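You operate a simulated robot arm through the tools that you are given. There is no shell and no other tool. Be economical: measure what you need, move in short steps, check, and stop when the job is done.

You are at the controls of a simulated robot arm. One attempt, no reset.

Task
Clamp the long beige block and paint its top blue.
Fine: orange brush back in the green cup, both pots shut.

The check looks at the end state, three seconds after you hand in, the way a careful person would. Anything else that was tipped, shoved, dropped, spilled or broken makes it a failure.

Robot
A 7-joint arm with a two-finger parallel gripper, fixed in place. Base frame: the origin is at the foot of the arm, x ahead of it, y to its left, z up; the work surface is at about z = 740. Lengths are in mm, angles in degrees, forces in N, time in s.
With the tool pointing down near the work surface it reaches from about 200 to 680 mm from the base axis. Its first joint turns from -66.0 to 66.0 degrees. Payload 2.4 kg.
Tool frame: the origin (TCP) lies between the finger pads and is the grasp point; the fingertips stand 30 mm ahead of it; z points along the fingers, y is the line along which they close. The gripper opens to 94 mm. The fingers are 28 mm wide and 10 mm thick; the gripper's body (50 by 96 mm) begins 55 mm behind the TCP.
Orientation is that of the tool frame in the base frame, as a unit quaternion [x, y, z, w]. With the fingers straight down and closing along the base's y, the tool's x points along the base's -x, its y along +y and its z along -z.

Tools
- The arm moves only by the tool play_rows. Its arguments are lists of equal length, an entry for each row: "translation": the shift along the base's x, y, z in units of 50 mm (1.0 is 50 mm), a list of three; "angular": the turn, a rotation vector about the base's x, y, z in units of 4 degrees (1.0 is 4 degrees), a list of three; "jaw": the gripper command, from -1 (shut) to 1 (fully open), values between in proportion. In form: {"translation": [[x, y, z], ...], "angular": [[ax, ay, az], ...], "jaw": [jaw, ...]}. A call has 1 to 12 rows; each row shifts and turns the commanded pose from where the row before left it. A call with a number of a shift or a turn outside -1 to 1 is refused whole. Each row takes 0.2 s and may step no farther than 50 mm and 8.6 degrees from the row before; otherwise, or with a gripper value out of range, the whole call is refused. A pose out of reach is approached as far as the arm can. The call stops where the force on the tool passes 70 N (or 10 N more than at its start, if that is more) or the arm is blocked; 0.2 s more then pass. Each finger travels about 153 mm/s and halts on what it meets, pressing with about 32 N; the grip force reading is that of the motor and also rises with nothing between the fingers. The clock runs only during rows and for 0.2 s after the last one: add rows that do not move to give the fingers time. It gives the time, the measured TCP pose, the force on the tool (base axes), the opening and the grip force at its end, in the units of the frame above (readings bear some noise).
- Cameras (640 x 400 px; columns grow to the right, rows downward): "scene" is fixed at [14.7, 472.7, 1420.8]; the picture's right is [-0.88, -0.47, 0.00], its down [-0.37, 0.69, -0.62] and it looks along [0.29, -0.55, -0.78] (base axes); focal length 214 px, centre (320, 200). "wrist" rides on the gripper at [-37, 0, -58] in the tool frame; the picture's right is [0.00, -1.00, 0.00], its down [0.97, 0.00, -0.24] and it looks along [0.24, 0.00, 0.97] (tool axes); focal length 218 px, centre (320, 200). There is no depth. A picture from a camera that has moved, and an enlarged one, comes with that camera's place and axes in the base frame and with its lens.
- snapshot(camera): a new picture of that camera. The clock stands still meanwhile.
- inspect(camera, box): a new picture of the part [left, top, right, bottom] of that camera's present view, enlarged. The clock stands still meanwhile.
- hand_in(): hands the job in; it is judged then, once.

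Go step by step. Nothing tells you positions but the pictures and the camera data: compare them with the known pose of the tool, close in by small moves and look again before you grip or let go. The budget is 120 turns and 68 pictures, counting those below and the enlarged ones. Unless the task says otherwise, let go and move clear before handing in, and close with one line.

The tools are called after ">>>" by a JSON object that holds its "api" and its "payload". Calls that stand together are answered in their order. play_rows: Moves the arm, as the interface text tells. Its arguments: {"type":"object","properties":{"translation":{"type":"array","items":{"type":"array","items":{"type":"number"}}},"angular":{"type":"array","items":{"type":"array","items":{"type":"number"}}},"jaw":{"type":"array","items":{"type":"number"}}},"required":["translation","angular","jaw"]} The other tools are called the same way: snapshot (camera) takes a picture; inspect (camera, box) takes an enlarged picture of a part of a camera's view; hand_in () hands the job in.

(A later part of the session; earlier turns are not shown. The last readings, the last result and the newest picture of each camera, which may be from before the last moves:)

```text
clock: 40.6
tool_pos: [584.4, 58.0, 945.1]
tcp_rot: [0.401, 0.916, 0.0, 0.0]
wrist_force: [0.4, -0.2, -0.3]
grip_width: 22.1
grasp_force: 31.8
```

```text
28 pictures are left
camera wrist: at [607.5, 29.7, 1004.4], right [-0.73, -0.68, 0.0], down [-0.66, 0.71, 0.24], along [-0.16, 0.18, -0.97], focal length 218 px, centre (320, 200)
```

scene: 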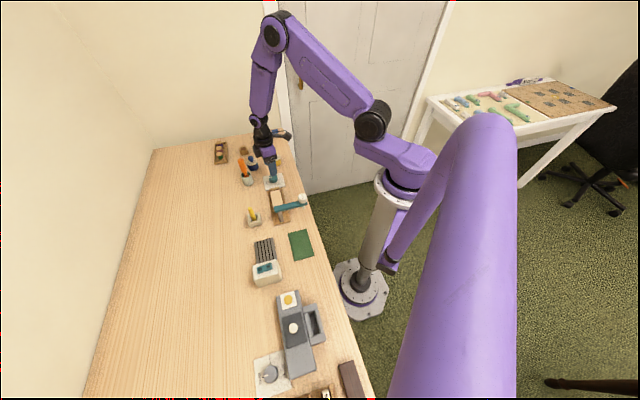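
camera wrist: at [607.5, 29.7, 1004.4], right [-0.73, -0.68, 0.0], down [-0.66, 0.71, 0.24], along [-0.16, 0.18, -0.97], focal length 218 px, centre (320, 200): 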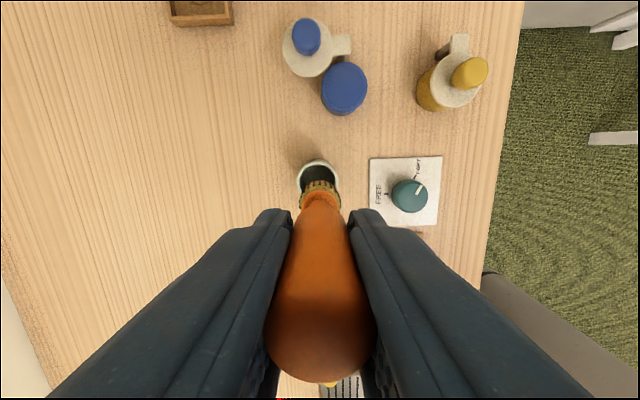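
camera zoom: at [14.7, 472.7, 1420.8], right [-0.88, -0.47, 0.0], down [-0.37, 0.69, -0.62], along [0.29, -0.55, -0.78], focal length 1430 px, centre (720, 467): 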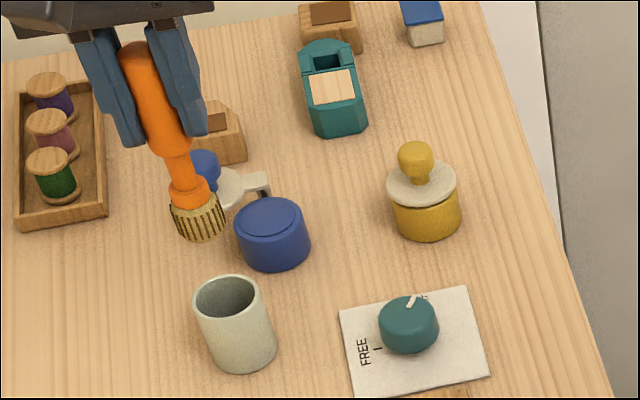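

The brush head is a round pad of about 31 mm, with its tip about 98 mm below the TCP. I'll move over the open pot at (627, -27) and descend to just above the paint.

>>> {"api": "play_rows", "payload": {"translation": [[0.21, -0.42, 0], [0.21, -0.42, 0], [0.21, -0.42, 0], [0.2, -0.42, 0], [0, 0, -0.5], [0, 0, -0.5], [0, 0, 0]], "angular": [[0, 0, 0], [0, 0, 0], [0, 0, 0], [0, 0, 0], [0, 0, 0], [0, 0, 0], [0, 0, 0]], "jaw": [-1, -1, -1, -1, -1, -1, -1]}}

>>> {"api": "inspect", "payload": {"camera": "scene", "box": [225, 130, 285, 190]}}

>>> {"api": "snapshot", "payload": {"camera": "wrist"}}

```text
clock: 42.2
tool_pos: [626.5, -26.0, 896.2]
tcp_rot: [0.401, 0.916, 0.0, -0.001]
wrist_force: [0.2, -0.2, -0.3]
grip_width: 21.8
grasp_force: 32.1
```

```text
6.67 times, centred on (255, 160) of scene
camera zoom: at [14.7, 472.7, 1420.8], right [-0.88, -0.47, 0.0], down [-0.37, 0.69, -0.62], along [0.29, -0.55, -0.78], focal length 1430 px, centre (753, 467)
```

zoom: 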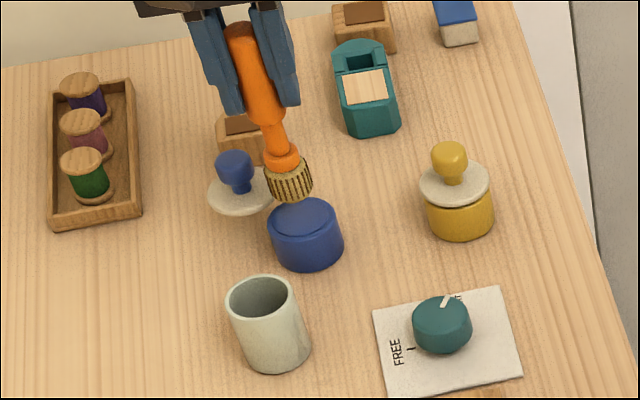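

```text
26 pictures are left
camera wrist: at [649.9, -53.1, 953.6], right [-0.73, -0.68, 0.0], down [-0.66, 0.71, 0.24], along [-0.16, 0.18, -0.97], focal length 218 px, centre (320, 200)
```

wrist: 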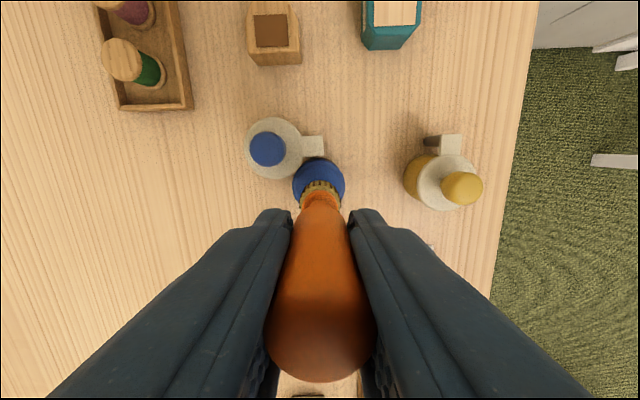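

Aligned over the pot. I'll descend slowly to contact while reading the force.

>>> {"api": "play_rows", "payload": {"translation": [[0, 0, -0.3], [0, 0, -0.1], [0, 0, -0.06], [0, 0, 0]], "angular": [[0, 0, 0], [0, 0, 0], [0, 0, 0], [0, 0, 0]], "jaw": [-1, -1, -1, -1]}}

>>> {"api": "inspect", "payload": {"camera": "scene", "box": [235, 140, 275, 180]}}

```text
clock: 43.2
tool_pos: [626.6, -27.6, 873.3]
tcp_rot: [0.4, 0.917, 0.0, -0.001]
wrist_force: [0.4, -0.1, 0.7]
grip_width: 21.7
grasp_force: 32.3
```

```text
10.00 times, centred on (255, 160) of scene
camera zoom: at [14.7, 472.7, 1420.8], right [-0.88, -0.47, 0.0], down [-0.37, 0.69, -0.62], along [0.29, -0.55, -0.78], focal length 2145 px, centre (970, 600)
```

zoom: 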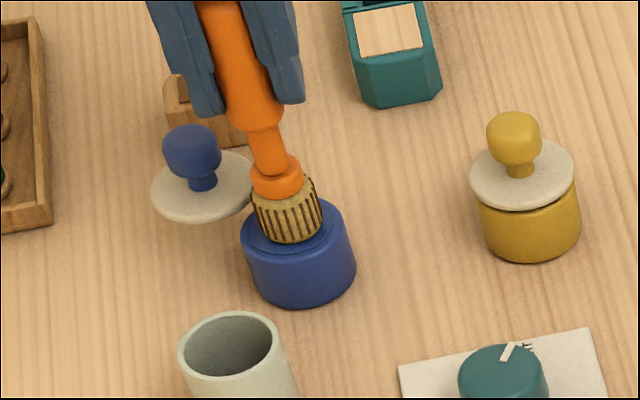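

>>> {"api": "play_rows", "payload": {"translation": [[0, 0, -0.06], [0, 0, 0]], "angular": [[0, 0, 0], [0, 0, 0]], "jaw": [-1, -1]}}

>>> {"api": "play_rows", "payload": {"translation": [[0, 0, -0.05], [0, 0, 0]], "angular": [[0, 0, 0], [0, 0, 0]], "jaw": [-1, -1]}}

>>> {"api": "inspect", "payload": {"camera": "scene", "box": [235, 140, 275, 180]}}

```text
clock: 43.8
tool_pos: [627.8, -27.9, 871.3]
tcp_rot: [0.4, 0.916, 0.0, 0.002]
wrist_force: [-6.7, 1.6, 27.4]
grip_width: 22.2
grasp_force: 31.7
```

```text
clock: 44.4
tool_pos: [628.0, -28.9, 868.1]
tcp_rot: [0.401, 0.916, 0.001, 0.003]
wrist_force: [0.0, -2.4, 27.8]
grip_width: 21.6
grasp_force: 32.1
```

```text
10.00 times, centred on (255, 160) of scene
camera zoom: at [14.1, 472.6, 1420.8], right [-0.88, -0.47, 0.0], down [-0.37, 0.69, -0.62], along [0.29, -0.55, -0.78], focal length 2145 px, centre (970, 600)
```

zoom: 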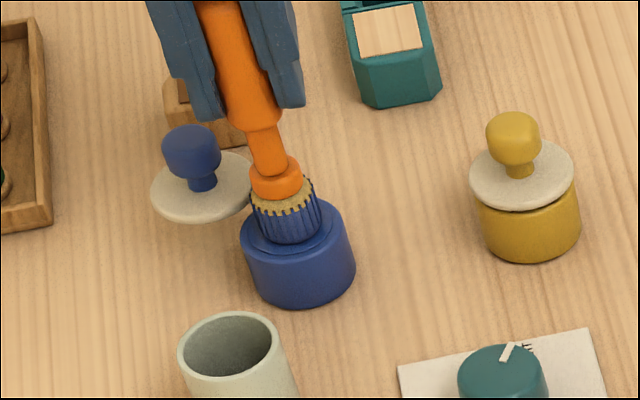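

The brush is loaded with blue. I'll raise it and take a zoomed look at the clamped block to get its corners.

>>> {"api": "play_rows", "payload": {"translation": [[0, 0, 0.1], [0, 0, 0.3], [0, 0, 0.5], [0, 0, 0.6], [0, 0, 0]], "angular": [[0, 0, 0], [0, 0, 0], [0, 0, 0], [0, 0, 0], [0, 0, 0]], "jaw": [-1, -1, -1, -1, -1]}}

>>> {"api": "inspect", "payload": {"camera": "scene", "box": [255, 180, 315, 230]}}

>>> {"api": "inspect", "payload": {"camera": "scene", "box": [225, 125, 285, 185]}}

```text
clock: 45.6
tool_pos: [627.1, -27.1, 943.4]
tcp_rot: [0.401, 0.916, 0.001, 0.0]
wrist_force: [-0.4, 0.1, -0.6]
grip_width: 22.1
grasp_force: 31.6
```

```text
8.00 times, centred on (285, 205) of scene
camera zoom: at [14.7, 472.7, 1420.8], right [-0.88, -0.47, 0.0], down [-0.37, 0.69, -0.62], along [0.29, -0.55, -0.78], focal length 1716 px, centre (600, 160)
```

zoom: 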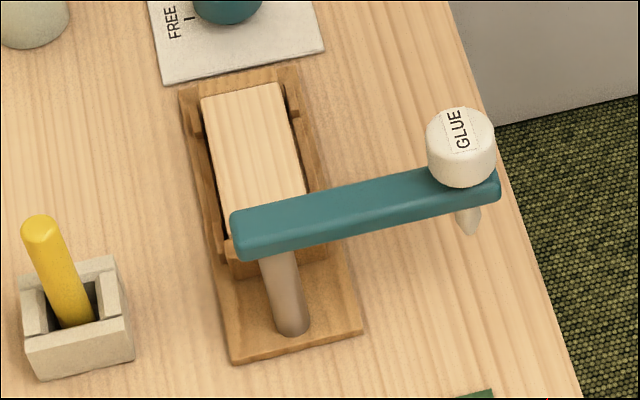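

```text
6.67 times, centred on (255, 155) of scene
camera zoom: at [14.7, 472.7, 1420.8], right [-0.88, -0.47, 0.0], down [-0.37, 0.69, -0.62], along [0.29, -0.55, -0.78], focal length 1430 px, centre (753, 500)
```

zoom: 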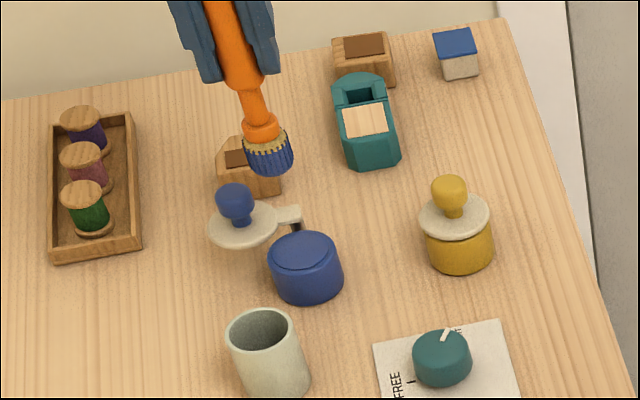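

The clamped block's top is centred near (408, 91), about 87×40 mm with its long axis at -45°, and z≈769. I'll bring the brush over its centre, about 15 mm above.

>>> {"api": "play_rows", "payload": {"translation": [[-0.626, 0.337, 0], [-0.626, 0.337, 0], [-0.626, 0.337, 0], [-0.626, 0.337, 0], [-0.626, 0.337, 0], [-0.626, 0.337, 0], [-0.626, 0.337, 0], [0, 0, -0.6], [0, 0, -0.5], [0, 0, 0]], "angular": [[0, 0, 0], [0, 0, 0], [0, 0, 0], [0, 0, 0], [0, 0, 0], [0, 0, 0], [0, 0, 0], [0, 0, 0], [0, 0, 0], [0, 0, 0]], "jaw": [-1, -1, -1, -1, -1, -1, -1, -1, -1, -1]}}

>>> {"api": "inspect", "payload": {"camera": "scene", "box": [250, 165, 310, 225]}}

>>> {"api": "snapshot", "payload": {"camera": "wrist"}}

```text
clock: 47.8
tool_pos: [406.9, 88.7, 886.7]
tcp_rot: [0.4, 0.916, 0.0, 0.0]
wrist_force: [0.2, -0.3, -0.6]
grip_width: 21.8
grasp_force: 31.5
```

```text
6.67 times, centred on (280, 195) of scene
camera zoom: at [14.7, 472.7, 1420.8], right [-0.88, -0.47, 0.0], down [-0.37, 0.69, -0.62], along [0.29, -0.55, -0.78], focal length 1430 px, centre (587, 233)
```

zoom: 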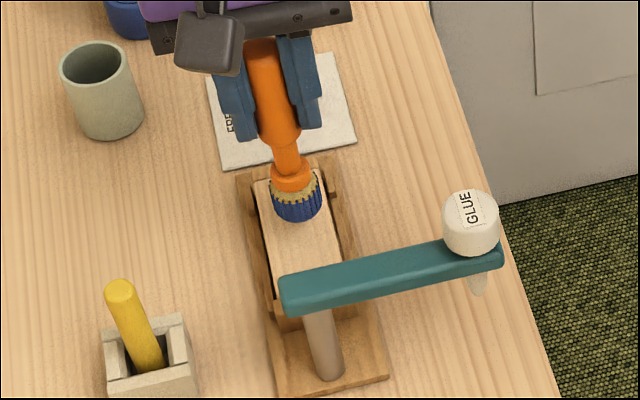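

```text
20 pictures are left
camera wrist: at [431.0, 63.2, 944.4], right [-0.73, -0.68, 0.0], down [-0.66, 0.71, 0.24], along [-0.16, 0.18, -0.97], focal length 218 px, centre (320, 200)
```

wrist: 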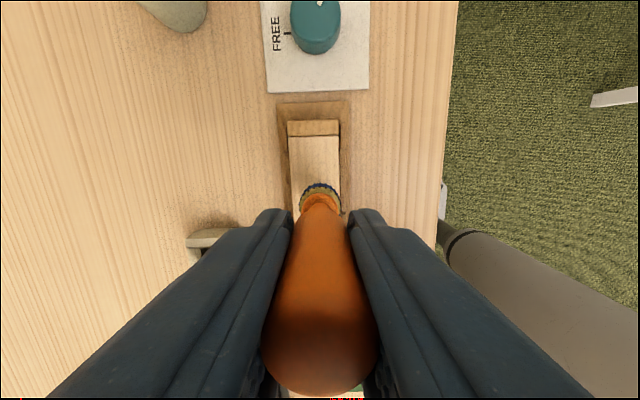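

The brush is about 3.5 mm off the block's centreline. I'll correct by (+2.5, +2.5) and descend to contact.

>>> {"api": "play_rows", "payload": {"translation": [[0.05, 0.05, 0], [0, 0, -0.2], [0, 0, -0.06], [0, 0, 0]], "angular": [[0, 0, 0], [0, 0, 0], [0, 0, 0], [0, 0, 0]], "jaw": [-1, -1, -1, -1]}}

>>> {"api": "play_rows", "payload": {"translation": [[0, 0, -0.05], [0, 0, 0]], "angular": [[0, 0, 0], [0, 0, 0]], "jaw": [-1, -1]}}

```text
clock: 48.8
tool_pos: [410.7, 92.8, 873.6]
tcp_rot: [0.4, 0.917, 0.0, 0.0]
wrist_force: [0.3, 0.8, 0.1]
grip_width: 21.8
grasp_force: 31.4
```

```text
clock: 49.4
tool_pos: [411.3, 92.8, 871.4]
tcp_rot: [0.401, 0.916, 0.0, 0.0]
wrist_force: [0.4, -0.2, -0.4]
grip_width: 21.9
grasp_force: 32.0
```

>>> {"api": "play_rows", "payload": {"translation": [[0, 0, -0.05], [0, 0, 0]], "angular": [[0, 0, 0], [0, 0, 0]], "jaw": [-1, -1]}}

>>> {"api": "play_rows", "payload": {"translation": [[0, 0, -0.04], [0, 0, 0]], "angular": [[0, 0, 0], [0, 0, 0]], "jaw": [-1, -1]}}

>>> {"api": "inspect", "payload": {"camera": "scene", "box": [250, 175, 310, 225]}}

```text
clock: 50.0
tool_pos: [411.3, 93.5, 868.3]
tcp_rot: [0.4, 0.916, 0.0, 0.0]
wrist_force: [0.6, 0.1, 0.4]
grip_width: 21.7
grasp_force: 31.8
```

```text
clock: 50.6
tool_pos: [410.7, 93.7, 866.1]
tcp_rot: [0.401, 0.916, 0.001, 0.001]
wrist_force: [-1.2, -0.2, 19.7]
grip_width: 22.1
grasp_force: 31.8
```

```text
8.00 times, centred on (280, 200) of scene
camera zoom: at [14.4, 472.6, 1420.8], right [-0.88, -0.47, 0.0], down [-0.37, 0.69, -0.62], along [0.29, -0.55, -0.78], focal length 1716 px, centre (640, 200)
```

zoom: 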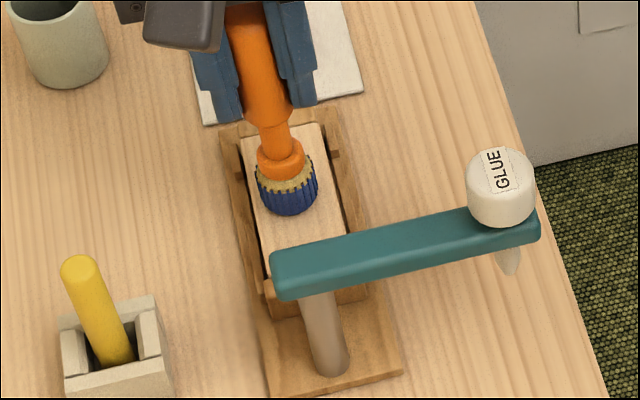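

Contact at TCP z ≈ 866 with light pressure. I'll paint the far half in a first stroke pattern.

>>> {"api": "play_rows", "payload": {"translation": [[-0.064, -0.063, 0], [-0.064, -0.063, 0], [0.0896, -0.0914, 0], [0.0896, -0.0914, 0], [0.0896, -0.0914, 0], [0.0896, -0.0914, 0], [0.0896, -0.0914, 0], [0.0857, 0.084, 0], [0.0857, 0.084, 0], [0.0857, 0.084, 0], [-0.0896, 0.0914, 0], [-0.0896, 0.0914, 0]], "angular": [[0, 0, 0], [0, 0, 0], [0, 0, 0], [0, 0, 0], [0, 0, 0], [0, 0, 0], [0, 0, 0], [0, 0, 0], [0, 0, 0], [0, 0, 0], [0, 0, 0], [0, 0, 0]], "jaw": [-1, -1, -1, -1, -1, -1, -1, -1, -1, -1, -1, -1]}}

>>> {"api": "snapshot", "payload": {"camera": "wrist"}}

>>> {"api": "inspect", "payload": {"camera": "scene", "box": [250, 175, 310, 225]}}

```text
clock: 53.2
tool_pos: [431.1, 86.3, 869.1]
tcp_rot: [0.401, 0.916, 0.001, 0.0]
wrist_force: [0.4, -0.6, 0.4]
grip_width: 22.1
grasp_force: 32.4
```

```text
18 pictures are left
camera wrist: at [453.6, 59.5, 926.0], right [-0.73, -0.68, 0.0], down [-0.66, 0.71, 0.24], along [-0.16, 0.18, -0.97], focal length 218 px, centre (320, 200)
```

wrist: 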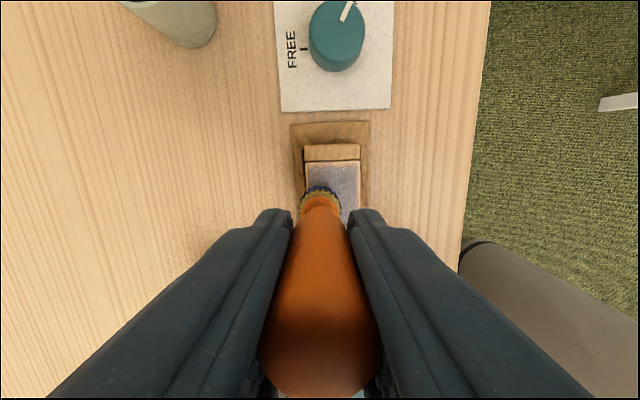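

```text
8.00 times, centred on (280, 200) of scene
camera zoom: at [14.7, 472.7, 1420.8], right [-0.88, -0.47, 0.0], down [-0.37, 0.69, -0.62], along [0.29, -0.55, -0.78], focal length 1716 px, centre (640, 200)
```

zoom: 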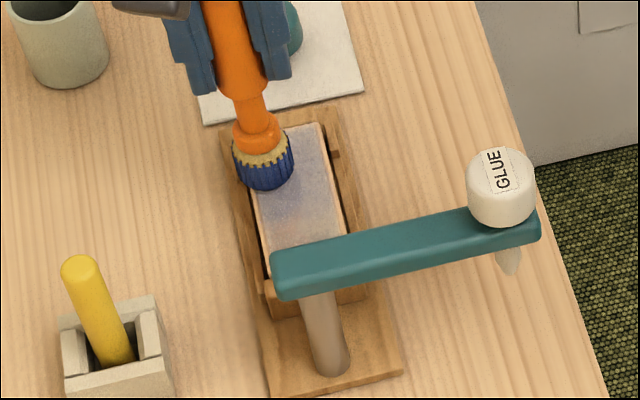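

The blue is building up as a light tint. I'll press about 2 mm lower and continue to the near end.

>>> {"api": "play_rows", "payload": {"translation": [[-0.0896, 0.0914, -0.05], [-0.0896, 0.0914, 0], [-0.0896, 0.0914, 0], [-0.0896, 0.0914, 0], [-0.0896, 0.0914, 0], [-0.0896, 0.0914, 0], [-0.0896, 0.0914, 0], [-0.0896, 0.0914, 0], [-0.0857, -0.084, 0], [-0.0857, -0.084, 0], [-0.0857, -0.084, 0]], "angular": [[0, 0, 0], [0, 0, 0], [0, 0, 0], [0, 0, 0], [0, 0, 0], [0, 0, 0], [0, 0, 0], [0, 0, 0], [0, 0, 0], [0, 0, 0], [0, 0, 0]], "jaw": [-1, -1, -1, -1, -1, -1, -1, -1, -1, -1, -1]}}

>>> {"api": "play_rows", "payload": {"translation": [[0.0896, -0.0914, 0], [0.0896, -0.0914, 0], [0.0896, -0.0914, 0], [0.0896, -0.0914, 0], [0.0896, -0.0914, 0], [0.0896, -0.0914, 0], [0.0896, -0.0914, 0], [0.0896, -0.0914, 0], [0.0896, -0.0914, 0], [0.0896, -0.0914, 0]], "angular": [[0, 0, 0], [0, 0, 0], [0, 0, 0], [0, 0, 0], [0, 0, 0], [0, 0, 0], [0, 0, 0], [0, 0, 0], [0, 0, 0], [0, 0, 0]], "jaw": [-1, -1, -1, -1, -1, -1, -1, -1, -1, -1]}}

>>> {"api": "inspect", "payload": {"camera": "scene", "box": [250, 175, 310, 225]}}

```text
clock: 55.6
tool_pos: [382.5, 108.6, 864.8]
tcp_rot: [0.399, 0.917, 0.0, 0.0]
wrist_force: [4.1, 6.6, 22.3]
grip_width: 22.2
grasp_force: 32.0
```

```text
clock: 57.8
tool_pos: [425.5, 62.4, 865.4]
tcp_rot: [0.4, 0.916, 0.0, -0.001]
wrist_force: [0.1, 0.2, -0.6]
grip_width: 22.0
grasp_force: 32.2
```

```text
8.00 times, centred on (280, 200) of scene
camera zoom: at [14.7, 472.7, 1420.8], right [-0.88, -0.47, 0.0], down [-0.37, 0.69, -0.62], along [0.29, -0.55, -0.78], focal length 1716 px, centre (640, 200)
```

zoom: 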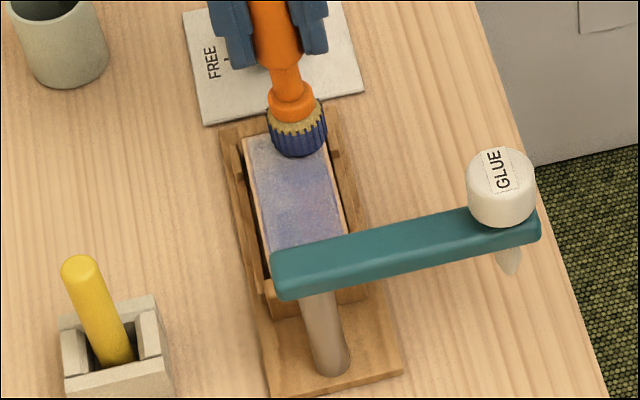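

The paint is getting denser. I'll do another full loop, pressing slightly more.

>>> {"api": "play_rows", "payload": {"translation": [[0.0857, 0.084, -0.04], [0.0857, 0.084, 0], [0.0857, 0.084, 0], [-0.0996, 0.1016, -0.02], [-0.0996, 0.1016, 0], [-0.0996, 0.1016, 0], [-0.0996, 0.1016, 0], [-0.0996, 0.1016, 0], [-0.0996, 0.1016, 0], [-0.0996, 0.1016, 0], [-0.0996, 0.1016, 0], [-0.0996, 0.1016, 0]], "angular": [[0, 0, 0], [0, 0, 0], [0, 0, 0], [0, 0, 0], [0, 0, 0], [0, 0, 0], [0, 0, 0], [0, 0, 0], [0, 0, 0], [0, 0, 0], [0, 0, 0], [0, 0, 0]], "jaw": [-1, -1, -1, -1, -1, -1, -1, -1, -1, -1, -1, -1]}}

>>> {"api": "play_rows", "payload": {"translation": [[-0.0857, -0.084, 0], [-0.0857, -0.084, 0], [-0.0857, -0.084, 0], [0.0996, -0.1016, 0], [0.0996, -0.1016, 0], [0.0996, -0.1016, 0], [0.0996, -0.1016, 0], [0.0996, -0.1016, 0], [0.0996, -0.1016, 0], [0.0996, -0.1016, 0], [0.0996, -0.1016, 0], [0.0996, -0.1016, 0]], "angular": [[0, 0, 0], [0, 0, 0], [0, 0, 0], [0, 0, 0], [0, 0, 0], [0, 0, 0], [0, 0, 0], [0, 0, 0], [0, 0, 0], [0, 0, 0], [0, 0, 0], [0, 0, 0]], "jaw": [-1, -1, -1, -1, -1, -1, -1, -1, -1, -1, -1, -1]}}

>>> {"api": "inspect", "payload": {"camera": "scene", "box": [250, 175, 310, 225]}}

```text
clock: 60.4
tool_pos: [392.1, 122.9, 860.5]
tcp_rot: [0.399, 0.917, -0.001, -0.001]
wrist_force: [2.7, -1.7, 11.4]
grip_width: 21.9
grasp_force: 32.0
```

```text
clock: 63.0
tool_pos: [426.0, 63.7, 862.2]
tcp_rot: [0.401, 0.916, 0.0, 0.0]
wrist_force: [0.4, -0.1, -0.5]
grip_width: 22.1
grasp_force: 32.9
```

```text
8.00 times, centred on (280, 200) of scene
camera zoom: at [14.7, 472.7, 1420.8], right [-0.88, -0.47, 0.0], down [-0.37, 0.69, -0.62], along [0.29, -0.55, -0.78], focal length 1716 px, centre (640, 200)
```

zoom: 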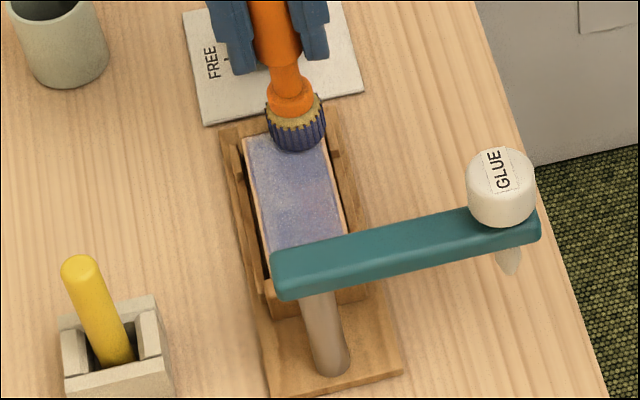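

The brush is running dry and the tint is still pale. I'll raise, take a look at the block, then dip again.

>>> {"api": "play_rows", "payload": {"translation": [[0, 0, 0.2], [0, 0, 0.5], [0, 0, 0.5], [0, 0, 0.5], [-0.5, 0.5, 0], [-0.5, 0.5, 0], [-0.5, 0.5, 0], [0, 0, 0]], "angular": [[0, 0, 0], [0, 0, 0], [0, 0, 0], [0, 0, 0], [0, 0, 0], [0, 0, 0], [0, 0, 0], [0, 0, 0]], "jaw": [-1, -1, -1, -1, -1, -1, -1, -1]}}

>>> {"api": "inspect", "payload": {"camera": "wrist", "box": [230, 80, 410, 220]}}

```text
clock: 64.8
tool_pos: [351.6, 140.0, 947.2]
tcp_rot: [0.401, 0.916, -0.001, 0.001]
wrist_force: [-0.2, 0.1, -0.7]
grip_width: 21.6
grasp_force: 31.7
```

```text
2.86 times, centred on (320, 150) of wrist
camera zoom: at [375.9, 113.1, 1005.3], right [-0.73, -0.68, 0.0], down [-0.66, 0.71, 0.24], along [-0.16, 0.18, -0.97], focal length 624 px, centre (320, 343)
```

zoom: 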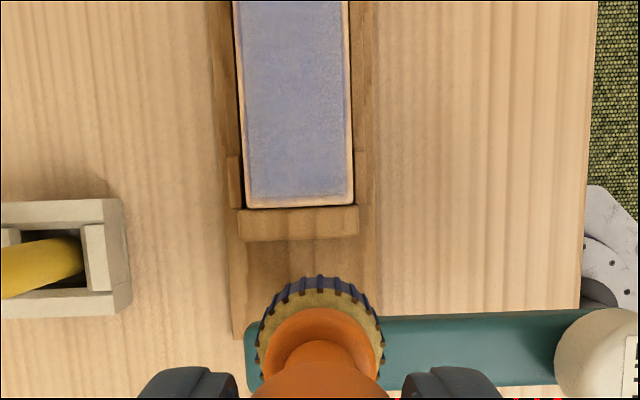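

The wash is even edge to edge but pale. I'll go back to the pot and re-dip.

>>> {"api": "play_rows", "payload": {"translation": [[0.689, -0.4135, 0], [0.689, -0.4135, 0], [0.689, -0.4135, 0], [0.689, -0.4135, 0], [0.689, -0.4135, 0], [0.689, -0.4135, 0], [0.689, -0.4135, 0], [0.689, -0.4135, 0], [0, 0, 0], [0, 0, -0.6], [0, 0, -0.6], [0, 0, 0]], "angular": [[0, 0, 0], [0, 0, 0], [0, 0, 0], [0, 0, 0], [0, 0, 0], [0, 0, 0], [0, 0, 0], [0, 0, 0], [0, 0, 0], [0, 0, 0], [0, 0, 0], [0, 0, 0]], "jaw": [-1, -1, -1, -1, -1, -1, -1, -1, -1, -1, -1, -1]}}

>>> {"api": "inspect", "payload": {"camera": "scene", "box": [230, 135, 280, 185]}}

```text
clock: 67.4
tool_pos: [626.1, -26.7, 885.3]
tcp_rot: [0.4, 0.916, 0.0, 0.001]
wrist_force: [-0.6, 0.3, -0.6]
grip_width: 21.7
grasp_force: 31.8
```

```text
8.00 times, centred on (255, 160) of scene
camera zoom: at [14.7, 472.7, 1420.8], right [-0.88, -0.47, 0.0], down [-0.37, 0.69, -0.62], along [0.29, -0.55, -0.78], focal length 1716 px, centre (840, 520)
```

zoom: 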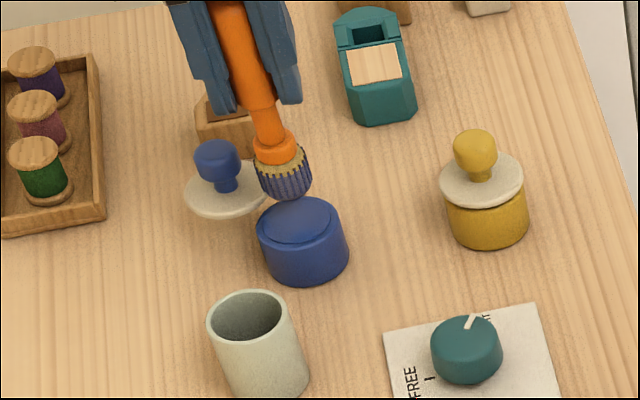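

The brush is pale, so it needed this. Descending to contact again.

>>> {"api": "play_rows", "payload": {"translation": [[0, 0, -0.2], [0, 0, -0.08], [0, 0, -0.05], [0, 0, 0]], "angular": [[0, 0, 0], [0, 0, 0], [0, 0, 0], [0, 0, 0]], "jaw": [-1, -1, -1, -1]}}

>>> {"api": "play_rows", "payload": {"translation": [[0, 0, -0.05], [0, 0, 0], [0, 0, 0]], "angular": [[0, 0, 0], [0, 0, 0], [0, 0, 0]], "jaw": [-1, -1, -1]}}

```text
clock: 68.4
tool_pos: [626.8, -26.7, 869.0]
tcp_rot: [0.401, 0.916, 0.0, 0.0]
wrist_force: [0.1, -0.7, 0.9]
grip_width: 21.9
grasp_force: 32.2
```

```text
clock: 69.2
tool_pos: [626.1, -26.3, 866.1]
tcp_rot: [0.4, 0.917, 0.0, 0.0]
wrist_force: [0.7, 0.6, -0.1]
grip_width: 22.1
grasp_force: 31.3
```

>>> {"api": "play_rows", "payload": {"translation": [[0, 0, -0.04], [0, 0, 0]], "angular": [[0, 0, 0], [0, 0, 0]], "jaw": [-1, -1]}}

>>> {"api": "play_rows", "payload": {"translation": [[0, 0, -0.03], [0, 0, 0], [0, 0, 0]], "angular": [[0, 0, 0], [0, 0, 0], [0, 0, 0]], "jaw": [-1, -1, -1]}}

>>> {"api": "inspect", "payload": {"camera": "scene", "box": [230, 135, 280, 185]}}

```text
clock: 69.8
tool_pos: [626.5, -28.1, 865.3]
tcp_rot: [0.4, 0.916, -0.001, 0.001]
wrist_force: [0.2, -0.3, -0.3]
grip_width: 21.6
grasp_force: 32.3
```

```text
clock: 70.6
tool_pos: [625.7, -28.6, 863.8]
tcp_rot: [0.4, 0.917, 0.0, 0.0]
wrist_force: [0.5, 0.1, 0.3]
grip_width: 21.9
grasp_force: 31.9
```

```text
8.00 times, centred on (255, 160) of scene
camera zoom: at [14.7, 472.7, 1420.8], right [-0.88, -0.47, 0.0], down [-0.37, 0.69, -0.62], along [0.29, -0.55, -0.78], focal length 1716 px, centre (840, 520)
```

zoom: 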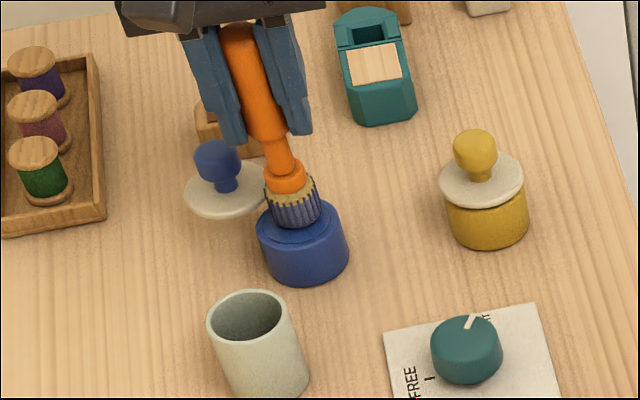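

No contact yet; continuing down.

>>> {"api": "play_rows", "payload": {"translation": [[0, 0, -0.04], [0, 0, 0]], "angular": [[0, 0, 0], [0, 0, 0]], "jaw": [-1, -1]}}

>>> {"api": "play_rows", "payload": {"translation": [[0, 0, -0.04], [0, 0, 0]], "angular": [[0, 0, 0], [0, 0, 0]], "jaw": [-1, -1]}}

```text
clock: 71.2
tool_pos: [626.1, -27.3, 862.8]
tcp_rot: [0.401, 0.916, 0.0, 0.002]
wrist_force: [-1.8, -0.2, 8.8]
grip_width: 21.9
grasp_force: 32.0
```

```text
clock: 71.8
tool_pos: [629.3, -28.5, 861.7]
tcp_rot: [0.401, 0.916, 0.001, 0.002]
wrist_force: [-3.6, -1.4, 28.5]
grip_width: 22.2
grasp_force: 31.9
```

Dipped. Now I'll lift and go back to the far corner of the block.

>>> {"api": "play_rows", "payload": {"translation": [[0, 0, 0.1], [0, 0, 0.7], [0, 0, 0.7], [-0.668, 0.3013, 0], [-0.668, 0.3013, 0], [-0.668, 0.3013, 0], [-0.668, 0.3013, 0], [-0.668, 0.3013, 0], [-0.668, 0.3013, 0], [0, 0, 0], [0, 0, -0.7], [0, 0, -0.7]], "angular": [[0, 0, 0], [0, 0, 0], [0, 0, 0], [0, 0, 0], [0, 0, 0], [0, 0, 0], [0, 0, 0], [0, 0, 0], [0, 0, 0], [0, 0, 0], [0, 0, 0], [0, 0, 0]], "jaw": [-1, -1, -1, -1, -1, -1, -1, -1, -1, -1, -1, -1]}}

>>> {"api": "play_rows", "payload": {"translation": [[0, 0, -0.06], [0, 0, -0.03], [0, 0, 0]], "angular": [[0, 0, 0], [0, 0, 0], [0, 0, 0]], "jaw": [-1, -1, -1]}}

>>> {"api": "inspect", "payload": {"camera": "scene", "box": [250, 175, 310, 225]}}

```text
clock: 74.4
tool_pos: [427.3, 65.0, 864.7]
tcp_rot: [0.4, 0.917, -0.001, 0.0]
wrist_force: [-0.2, -0.2, 0.4]
grip_width: 22.0
grasp_force: 31.9
```

```text
clock: 75.2
tool_pos: [426.9, 64.0, 860.9]
tcp_rot: [0.401, 0.916, 0.0, 0.0]
wrist_force: [0.5, 0.4, 0.0]
grip_width: 21.9
grasp_force: 32.1
```

```text
8.00 times, centred on (280, 200) of scene
camera zoom: at [14.7, 472.7, 1420.8], right [-0.88, -0.47, 0.0], down [-0.37, 0.69, -0.62], along [0.29, -0.55, -0.78], focal length 1716 px, centre (640, 200)
```

zoom: 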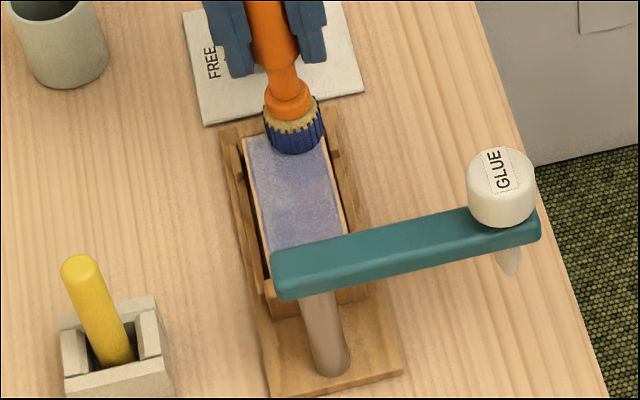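

>>> {"api": "play_rows", "payload": {"translation": [[0, 0, -0.05], [0, 0, 0]], "angular": [[0, 0, 0], [0, 0, 0]], "jaw": [-1, -1]}}

>>> {"api": "play_rows", "payload": {"translation": [[0, 0, -0.03], [0, 0, 0]], "angular": [[0, 0, 0], [0, 0, 0]], "jaw": [-1, -1]}}

```text
clock: 75.8
tool_pos: [426.6, 64.0, 859.4]
tcp_rot: [0.401, 0.916, 0.0, 0.001]
wrist_force: [-2.1, -0.2, 30.2]
grip_width: 22.1
grasp_force: 31.9
```

```text
clock: 76.4
tool_pos: [428.2, 63.5, 858.1]
tcp_rot: [0.4, 0.916, 0.002, 0.002]
wrist_force: [1.0, -1.2, 31.0]
grip_width: 21.8
grasp_force: 31.8
```

Firm contact at about 30 N. Stroking the full loop.

>>> {"api": "play_rows", "payload": {"translation": [[-0.0996, 0.1016, 0], [-0.0996, 0.1016, 0], [-0.0996, 0.1016, 0], [-0.0996, 0.1016, 0], [-0.0996, 0.1016, 0], [-0.0996, 0.1016, 0], [-0.0996, 0.1016, 0], [-0.0996, 0.1016, 0], [-0.0996, 0.1016, 0], [0.0857, 0.084, 0], [0.0857, 0.084, 0], [0.0857, 0.084, 0]], "angular": [[0, 0, 0], [0, 0, 0], [0, 0, 0], [0, 0, 0], [0, 0, 0], [0, 0, 0], [0, 0, 0], [0, 0, 0], [0, 0, 0], [0, 0, 0], [0, 0, 0], [0, 0, 0]], "jaw": [-1, -1, -1, -1, -1, -1, -1, -1, -1, -1, -1, -1]}}

>>> {"api": "play_rows", "payload": {"translation": [[0.0996, -0.1016, -0.02], [0.0996, -0.1016, 0], [0.0996, -0.1016, 0], [0.0996, -0.1016, 0], [0.0996, -0.1016, 0], [0.0996, -0.1016, 0], [0.0996, -0.1016, 0], [0.0996, -0.1016, 0], [0.0996, -0.1016, 0]], "angular": [[0, 0, 0], [0, 0, 0], [0, 0, 0], [0, 0, 0], [0, 0, 0], [0, 0, 0], [0, 0, 0], [0, 0, 0], [0, 0, 0]], "jaw": [-1, -1, -1, -1, -1, -1, -1, -1, -1]}}

>>> {"api": "inspect", "payload": {"camera": "scene", "box": [250, 175, 310, 225]}}

```text
clock: 79.0
tool_pos: [392.8, 122.7, 858.2]
tcp_rot: [0.4, 0.916, -0.001, 0.0]
wrist_force: [-4.0, -2.2, 7.9]
grip_width: 21.9
grasp_force: 32.4
```

```text
clock: 81.0
tool_pos: [438.8, 77.0, 854.7]
tcp_rot: [0.4, 0.916, 0.0, 0.0]
wrist_force: [-5.3, 4.3, 17.3]
grip_width: 21.9
grasp_force: 32.3
```

```text
8.00 times, centred on (280, 200) of scene
camera zoom: at [14.4, 472.7, 1420.8], right [-0.88, -0.47, 0.0], down [-0.37, 0.69, -0.62], along [0.29, -0.55, -0.78], focal length 1716 px, centre (640, 200)
```

zoom: 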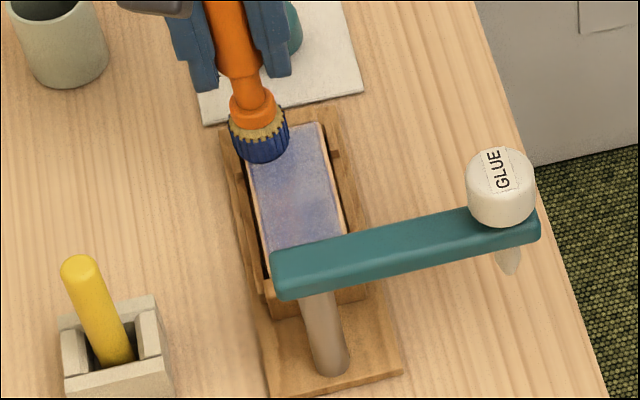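

The tint has deepened only a little. I'll add a centre-lane pass that reaches nearer both ends.

>>> {"api": "play_rows", "payload": {"translation": [[-0.0643, -0.063, 0], [-0.0643, -0.063, 0], [0.084, -0.0857, 0], [-0.112, 0.1142, 0], [-0.112, 0.1142, 0], [-0.112, 0.1142, 0], [-0.112, 0.1142, 0], [-0.112, 0.1142, 0], [-0.112, 0.1142, 0], [-0.112, 0.1142, 0], [-0.112, 0.1142, 0], [-0.112, 0.1142, 0]], "angular": [[0, 0, 0], [0, 0, 0], [0, 0, 0], [0, 0, 0], [0, 0, 0], [0, 0, 0], [0, 0, 0], [0, 0, 0], [0, 0, 0], [0, 0, 0], [0, 0, 0], [0, 0, 0]], "jaw": [-1, -1, -1, -1, -1, -1, -1, -1, -1, -1, -1, -1]}}

>>> {"api": "inspect", "payload": {"camera": "scene", "box": [250, 175, 310, 225]}}

```text
clock: 83.6
tool_pos: [387.6, 116.7, 856.0]
tcp_rot: [0.401, 0.916, 0.001, 0.001]
wrist_force: [3.4, -3.1, 13.4]
grip_width: 22.1
grasp_force: 31.8
```

```text
8.00 times, centred on (280, 200) of scene
camera zoom: at [14.6, 472.6, 1420.8], right [-0.88, -0.47, 0.0], down [-0.37, 0.69, -0.62], along [0.29, -0.55, -0.78], focal length 1716 px, centre (640, 200)
```

zoom: 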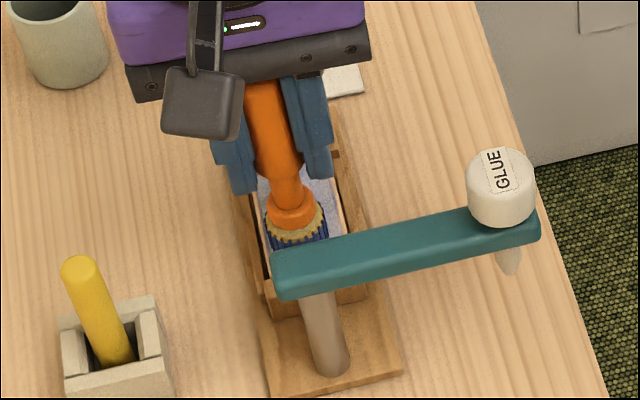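

I'll do more passes with both lanes and the end corners before spending another picture.

>>> {"api": "play_rows", "payload": {"translation": [[-0.06, 0.06, 0], [-0.0857, -0.084, -0.02], [0.0571, 0.056, 0], [0.1143, 0.112, 0], [0.0643, 0.063, 0], [0.112, -0.1142, 0], [0.112, -0.1142, 0], [0.112, -0.1142, 0], [0.112, -0.1142, 0], [0.112, -0.1142, 0], [0.112, -0.1142, 0], [0.112, -0.1142, 0]], "angular": [[0, 0, 0], [0, 0, 0], [0, 0, 0], [0, 0, 0], [0, 0, 0], [0, 0, 0], [0, 0, 0], [0, 0, 0], [0, 0, 0], [0, 0, 0], [0, 0, 0], [0, 0, 0]], "jaw": [-1, -1, -1, -1, -1, -1, -1, -1, -1, -1, -1, -1]}}

>>> {"api": "play_rows", "payload": {"translation": [[0.112, -0.1142, 0], [0.112, -0.1142, 0], [0, 0, 0], [-0.1, -0.098, 0], [-0.1, -0.098, 0], [-0.0928, -0.091, 0], [-0.112, 0.1142, 0], [-0.112, 0.1142, 0], [-0.112, 0.1142, 0], [-0.112, 0.1142, 0], [-0.112, 0.1142, 0], [-0.112, 0.1142, 0]], "angular": [[0, 0, 0], [0, 0, 0], [0, 0, 0], [0, 0, 0], [0, 0, 0], [0, 0, 0], [0, 0, 0], [0, 0, 0], [0, 0, 0], [0, 0, 0], [0, 0, 0], [0, 0, 0]], "jaw": [-1, -1, -1, -1, -1, -1, -1, -1, -1, -1, -1, -1]}}

```text
clock: 86.2
tool_pos: [430.2, 87.6, 853.7]
tcp_rot: [0.401, 0.916, 0.0, 0.0]
wrist_force: [0.3, 0.4, -1.5]
grip_width: 22.0
grasp_force: 32.0
```

```text
clock: 88.8
tool_pos: [392.6, 97.0, 854.0]
tcp_rot: [0.4, 0.917, 0.0, 0.0]
wrist_force: [0.1, 0.5, -0.4]
grip_width: 22.0
grasp_force: 32.3
```

I'll rise, back off and check the whole top.

>>> {"api": "play_rows", "payload": {"translation": [[0, 0, 0.2], [0, 0, 0.6], [0, 0, 0.6], [0, 0, 0.5], [-0.41, 0.41, 0], [-0.41, 0.41, 0], [0, 0, 0]], "angular": [[0, 0, 0], [0, 0, 0], [0, 0, 0], [0, 0, 0], [0, 0, 0], [0, 0, 0], [0, 0, 0]], "jaw": [-1, -1, -1, -1, -1, -1, -1]}}

>>> {"api": "inspect", "payload": {"camera": "wrist", "box": [220, 40, 420, 210]}}

```text
clock: 90.4
tool_pos: [352.2, 138.0, 947.6]
tcp_rot: [0.4, 0.917, 0.0, 0.0]
wrist_force: [-0.1, -0.3, -0.9]
grip_width: 21.8
grasp_force: 31.5
```

```text
2.35 times, centred on (320, 125) of wrist
camera zoom: at [375.0, 111.1, 1005.4], right [-0.73, -0.68, 0.0], down [-0.66, 0.71, 0.24], along [-0.16, 0.18, -0.97], focal length 514 px, centre (320, 376)
```

zoom: 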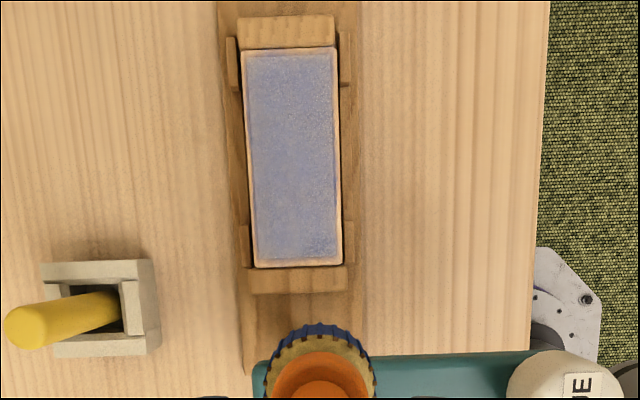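

The whole top has an even blue coat, though thin. I'll do one more dip and coat for a solid result.

>>> {"api": "play_rows", "payload": {"translation": [[0.689, -0.4135, 0], [0.689, -0.4135, 0], [0.689, -0.4135, 0], [0.689, -0.4135, 0], [0.689, -0.4135, 0], [0.689, -0.4135, 0], [0.689, -0.4135, 0], [0.689, -0.4135, 0], [0, 0, 0], [0, 0, -0.8], [0, 0, -0.8], [0, 0, 0]], "angular": [[0, 0, 0], [0, 0, 0], [0, 0, 0], [0, 0, 0], [0, 0, 0], [0, 0, 0], [0, 0, 0], [0, 0, 0], [0, 0, 0], [0, 0, 0], [0, 0, 0], [0, 0, 0]], "jaw": [-1, -1, -1, -1, -1, -1, -1, -1, -1, -1, -1, -1]}}

>>> {"api": "play_rows", "payload": {"translation": [[0, 0, -0.08], [0, 0, 0]], "angular": [[0, 0, 0], [0, 0, 0]], "jaw": [-1, -1]}}

>>> {"api": "play_rows", "payload": {"translation": [[0, 0, -0.05], [0, 0, 0]], "angular": [[0, 0, 0], [0, 0, 0]], "jaw": [-1, -1]}}

```text
clock: 93.0
tool_pos: [628.2, -28.3, 871.2]
tcp_rot: [0.4, 0.916, -0.001, 0.0]
wrist_force: [0.4, 1.1, -0.4]
grip_width: 21.8
grasp_force: 32.3
```

```text
clock: 93.6
tool_pos: [628.0, -28.3, 866.6]
tcp_rot: [0.4, 0.917, 0.001, 0.0]
wrist_force: [-0.4, 0.2, 0.0]
grip_width: 22.0
grasp_force: 32.1
```

```text
clock: 94.2
tool_pos: [627.6, -28.7, 864.3]
tcp_rot: [0.401, 0.916, 0.0, 0.0]
wrist_force: [0.0, -0.4, -0.4]
grip_width: 21.9
grasp_force: 32.1
```

>>> {"api": "play_rows", "payload": {"translation": [[-0.02, 0.02, -0.05], [0, 0, 0]], "angular": [[0, 0, 0], [0, 0, 0]], "jaw": [-1, -1]}}

>>> {"api": "play_rows", "payload": {"translation": [[0, 0, -0.05], [0, 0, 0]], "angular": [[0, 0, 0], [0, 0, 0]], "jaw": [-1, -1]}}

```text
clock: 94.8
tool_pos: [626.7, -28.3, 861.2]
tcp_rot: [0.401, 0.916, 0.0, 0.0]
wrist_force: [-0.2, 0.5, 0.4]
grip_width: 21.9
grasp_force: 32.0
```

```text
clock: 95.4
tool_pos: [626.3, -27.7, 857.7]
tcp_rot: [0.401, 0.916, 0.0, 0.0]
wrist_force: [-0.3, -0.4, 0.6]
grip_width: 21.9
grasp_force: 32.1
```

>>> {"api": "play_rows", "payload": {"translation": [[0, 0, -0.04], [0, 0, 0]], "angular": [[0, 0, 0], [0, 0, 0]], "jaw": [-1, -1]}}

>>> {"api": "play_rows", "payload": {"translation": [[0, 0, -0.04], [0, 0, 0]], "angular": [[0, 0, 0], [0, 0, 0]], "jaw": [-1, -1]}}

```text
clock: 96.0
tool_pos: [627.9, -28.2, 856.1]
tcp_rot: [0.4, 0.917, 0.0, 0.0]
wrist_force: [0.2, -0.4, -1.0]
grip_width: 22.0
grasp_force: 31.7
```

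```text
clock: 96.6
tool_pos: [626.9, -27.6, 854.7]
tcp_rot: [0.4, 0.916, 0.001, 0.001]
wrist_force: [-2.5, 0.2, 16.2]
grip_width: 21.5
grasp_force: 31.8
```

Dipped. Back to the block.

>>> {"api": "play_rows", "payload": {"translation": [[0, 0, 0.1], [0, 0, 0.7], [0, 0, 0.8], [-0.668, 0.3013, 0], [-0.668, 0.3013, 0], [-0.668, 0.3013, 0], [-0.668, 0.3013, 0], [-0.668, 0.3013, 0], [-0.668, 0.3013, 0], [0, 0, 0], [0, 0, -0.8], [0, 0, -0.7]], "angular": [[0, 0, 0], [0, 0, 0], [0, 0, 0], [0, 0, 0], [0, 0, 0], [0, 0, 0], [0, 0, 0], [0, 0, 0], [0, 0, 0], [0, 0, 0], [0, 0, 0], [0, 0, 0]], "jaw": [-1, -1, -1, -1, -1, -1, -1, -1, -1, -1, -1, -1]}}

>>> {"api": "play_rows", "payload": {"translation": [[0, 0, -0.1], [0, 0, 0]], "angular": [[0, 0, 0], [0, 0, 0]], "jaw": [-1, -1]}}

>>> {"api": "play_rows", "payload": {"translation": [[0, 0, -0.05], [0, 0, 0]], "angular": [[0, 0, 0], [0, 0, 0]], "jaw": [-1, -1]}}

```text
clock: 99.2
tool_pos: [424.9, 63.4, 858.7]
tcp_rot: [0.4, 0.916, 0.001, 0.0]
wrist_force: [0.0, 0.3, -0.1]
grip_width: 21.8
grasp_force: 32.1
```

```text
clock: 99.8
tool_pos: [425.6, 64.1, 854.0]
tcp_rot: [0.401, 0.916, 0.001, 0.001]
wrist_force: [-0.1, 0.9, 3.9]
grip_width: 21.7
grasp_force: 32.2
```

```text
clock: 100.4
tool_pos: [425.9, 63.1, 851.5]
tcp_rot: [0.4, 0.917, 0.0, 0.0]
wrist_force: [-0.8, -2.2, 31.4]
grip_width: 21.9
grasp_force: 32.0
```

Contact. Full strokes again.

>>> {"api": "play_rows", "payload": {"translation": [[-0.0996, 0.1016, 0], [-0.0996, 0.1016, 0], [-0.0996, 0.1016, 0], [-0.0996, 0.1016, 0], [-0.0996, 0.1016, 0], [-0.0996, 0.1016, 0], [-0.0996, 0.1016, 0], [-0.0996, 0.1016, 0], [-0.0996, 0.1016, 0], [0.0857, 0.084, 0], [0.0857, 0.084, 0], [0.0857, 0.084, 0]], "angular": [[0, 0, 0], [0, 0, 0], [0, 0, 0], [0, 0, 0], [0, 0, 0], [0, 0, 0], [0, 0, 0], [0, 0, 0], [0, 0, 0], [0, 0, 0], [0, 0, 0], [0, 0, 0]], "jaw": [-1, -1, -1, -1, -1, -1, -1, -1, -1, -1, -1, -1]}}

>>> {"api": "play_rows", "payload": {"translation": [[0.0996, -0.1016, -0.02], [0.0996, -0.1016, 0], [0.0996, -0.1016, 0], [0.0996, -0.1016, 0], [0.0996, -0.1016, 0], [0.0996, -0.1016, 0], [0.0996, -0.1016, 0], [0.0996, -0.1016, 0], [0.0996, -0.1016, 0], [-0.0643, -0.063, 0], [-0.0643, -0.063, 0]], "angular": [[0, 0, 0], [0, 0, 0], [0, 0, 0], [0, 0, 0], [0, 0, 0], [0, 0, 0], [0, 0, 0], [0, 0, 0], [0, 0, 0], [0, 0, 0], [0, 0, 0]], "jaw": [-1, -1, -1, -1, -1, -1, -1, -1, -1, -1, -1]}}

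>>> {"api": "play_rows", "payload": {"translation": [[-0.0996, 0.1016, 0], [-0.0996, 0.1016, 0], [-0.0996, 0.1016, 0], [-0.0996, 0.1016, 0], [-0.0996, 0.1016, 0], [-0.0996, 0.1016, 0], [-0.0996, 0.1016, 0], [-0.0996, 0.1016, 0], [-0.0996, 0.1016, 0], [0, 0, 0]], "angular": [[0, 0, 0], [0, 0, 0], [0, 0, 0], [0, 0, 0], [0, 0, 0], [0, 0, 0], [0, 0, 0], [0, 0, 0], [0, 0, 0], [0, 0, 0]], "jaw": [-1, -1, -1, -1, -1, -1, -1, -1, -1, -1]}}

>>> {"api": "play_rows", "payload": {"translation": [[0, 0, 0.2], [0, 0, 0.6], [0, 0, 0.6], [0, 0, 0.5], [-0.36, 0.24, 0], [-0.36, 0.24, 0], [0, 0, 0]], "angular": [[0, 0, 0], [0, 0, 0], [0, 0, 0], [0, 0, 0], [0, 0, 0], [0, 0, 0], [0, 0, 0]], "jaw": [-1, -1, -1, -1, -1, -1, -1]}}

>>> {"api": "inspect", "payload": {"camera": "wrist", "box": [220, 40, 420, 210]}}

```text
clock: 103.0
tool_pos: [392.0, 121.4, 851.3]
tcp_rot: [0.401, 0.916, 0.0, 0.0]
wrist_force: [-6.8, -4.9, 20.3]
grip_width: 22.1
grasp_force: 32.1
```

```text
clock: 105.4
tool_pos: [431.8, 69.9, 850.0]
tcp_rot: [0.4, 0.916, 0.001, 0.001]
wrist_force: [1.2, 2.6, 5.9]
grip_width: 21.8
grasp_force: 32.0
```

```text
clock: 107.6
tool_pos: [386.9, 115.2, 849.3]
tcp_rot: [0.401, 0.916, 0.0, 0.0]
wrist_force: [-0.1, -0.2, -0.8]
grip_width: 22.0
grasp_force: 32.0
```

```text
clock: 109.2
tool_pos: [348.9, 140.0, 944.7]
tcp_rot: [0.4, 0.916, 0.0, 0.0]
wrist_force: [-0.1, -0.2, -0.5]
grip_width: 21.7
grasp_force: 32.1
```

```text
2.35 times, centred on (320, 125) of wrist
camera zoom: at [373.3, 113.3, 1002.5], right [-0.73, -0.68, 0.0], down [-0.66, 0.71, 0.24], along [-0.16, 0.18, -0.97], focal length 514 px, centre (320, 376)
```

zoom: 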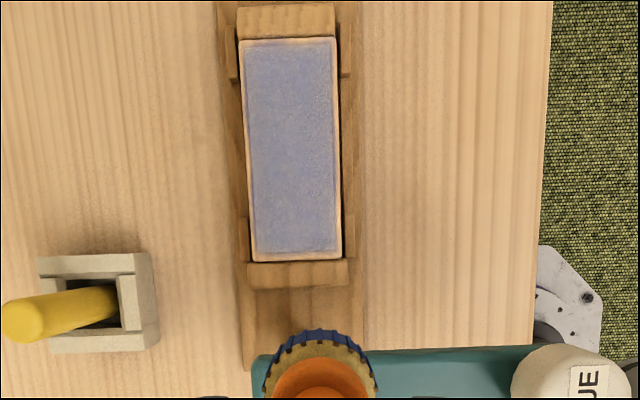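

The colour is saturated and even, so painting is finished. Next I'll carry the brush back above the cup.

>>> {"api": "play_rows", "payload": {"translation": [[0.787, -0.279, 0], [0.787, -0.279, 0], [0.787, -0.279, 0], [0.787, -0.279, 0], [0.787, -0.279, 0], [0.787, -0.279, 0], [0, 0, -0.5], [0, 0, -0.1], [0, 0, 0]], "angular": [[0, 0, 0], [0, 0, 0], [0, 0, 0], [0, 0, 0], [0, 0, 0], [0, 0, 0], [0, 0, 0], [0, 0, 0], [0, 0, 0]], "jaw": [-1, -1, -1, -1, -1, -1, -1, -1, -1]}}

>>> {"api": "inspect", "payload": {"camera": "wrist", "box": [250, 120, 390, 220]}}

>>> {"api": "inspect", "payload": {"camera": "scene", "box": [225, 140, 275, 190]}}

```text
clock: 111.2
tool_pos: [586.6, 55.0, 915.5]
tcp_rot: [0.4, 0.916, 0.0, 0.0]
wrist_force: [0.8, 0.4, -0.1]
grip_width: 21.8
grasp_force: 31.6
```

```text
4.00 times, centred on (320, 170) of wrist
camera zoom: at [610.3, 28.9, 973.0], right [-0.73, -0.68, 0.0], down [-0.66, 0.71, 0.24], along [-0.16, 0.18, -0.97], focal length 873 px, centre (320, 320)
```

zoom: 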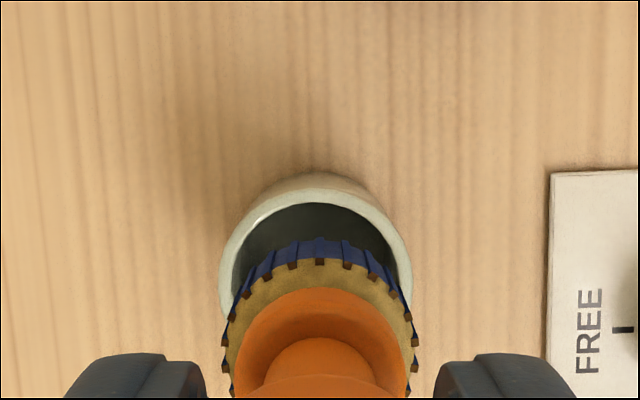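

```text
8.00 times, centred on (250, 165) of scene
camera zoom: at [14.7, 472.7, 1420.8], right [-0.88, -0.47, 0.0], down [-0.37, 0.69, -0.62], along [0.29, -0.55, -0.78], focal length 1716 px, centre (880, 480)
```

zoom: 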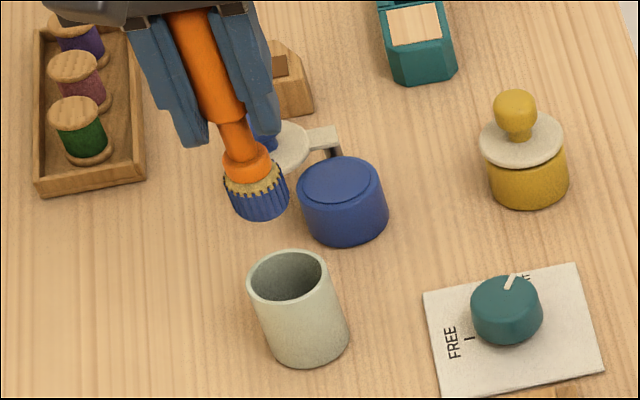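

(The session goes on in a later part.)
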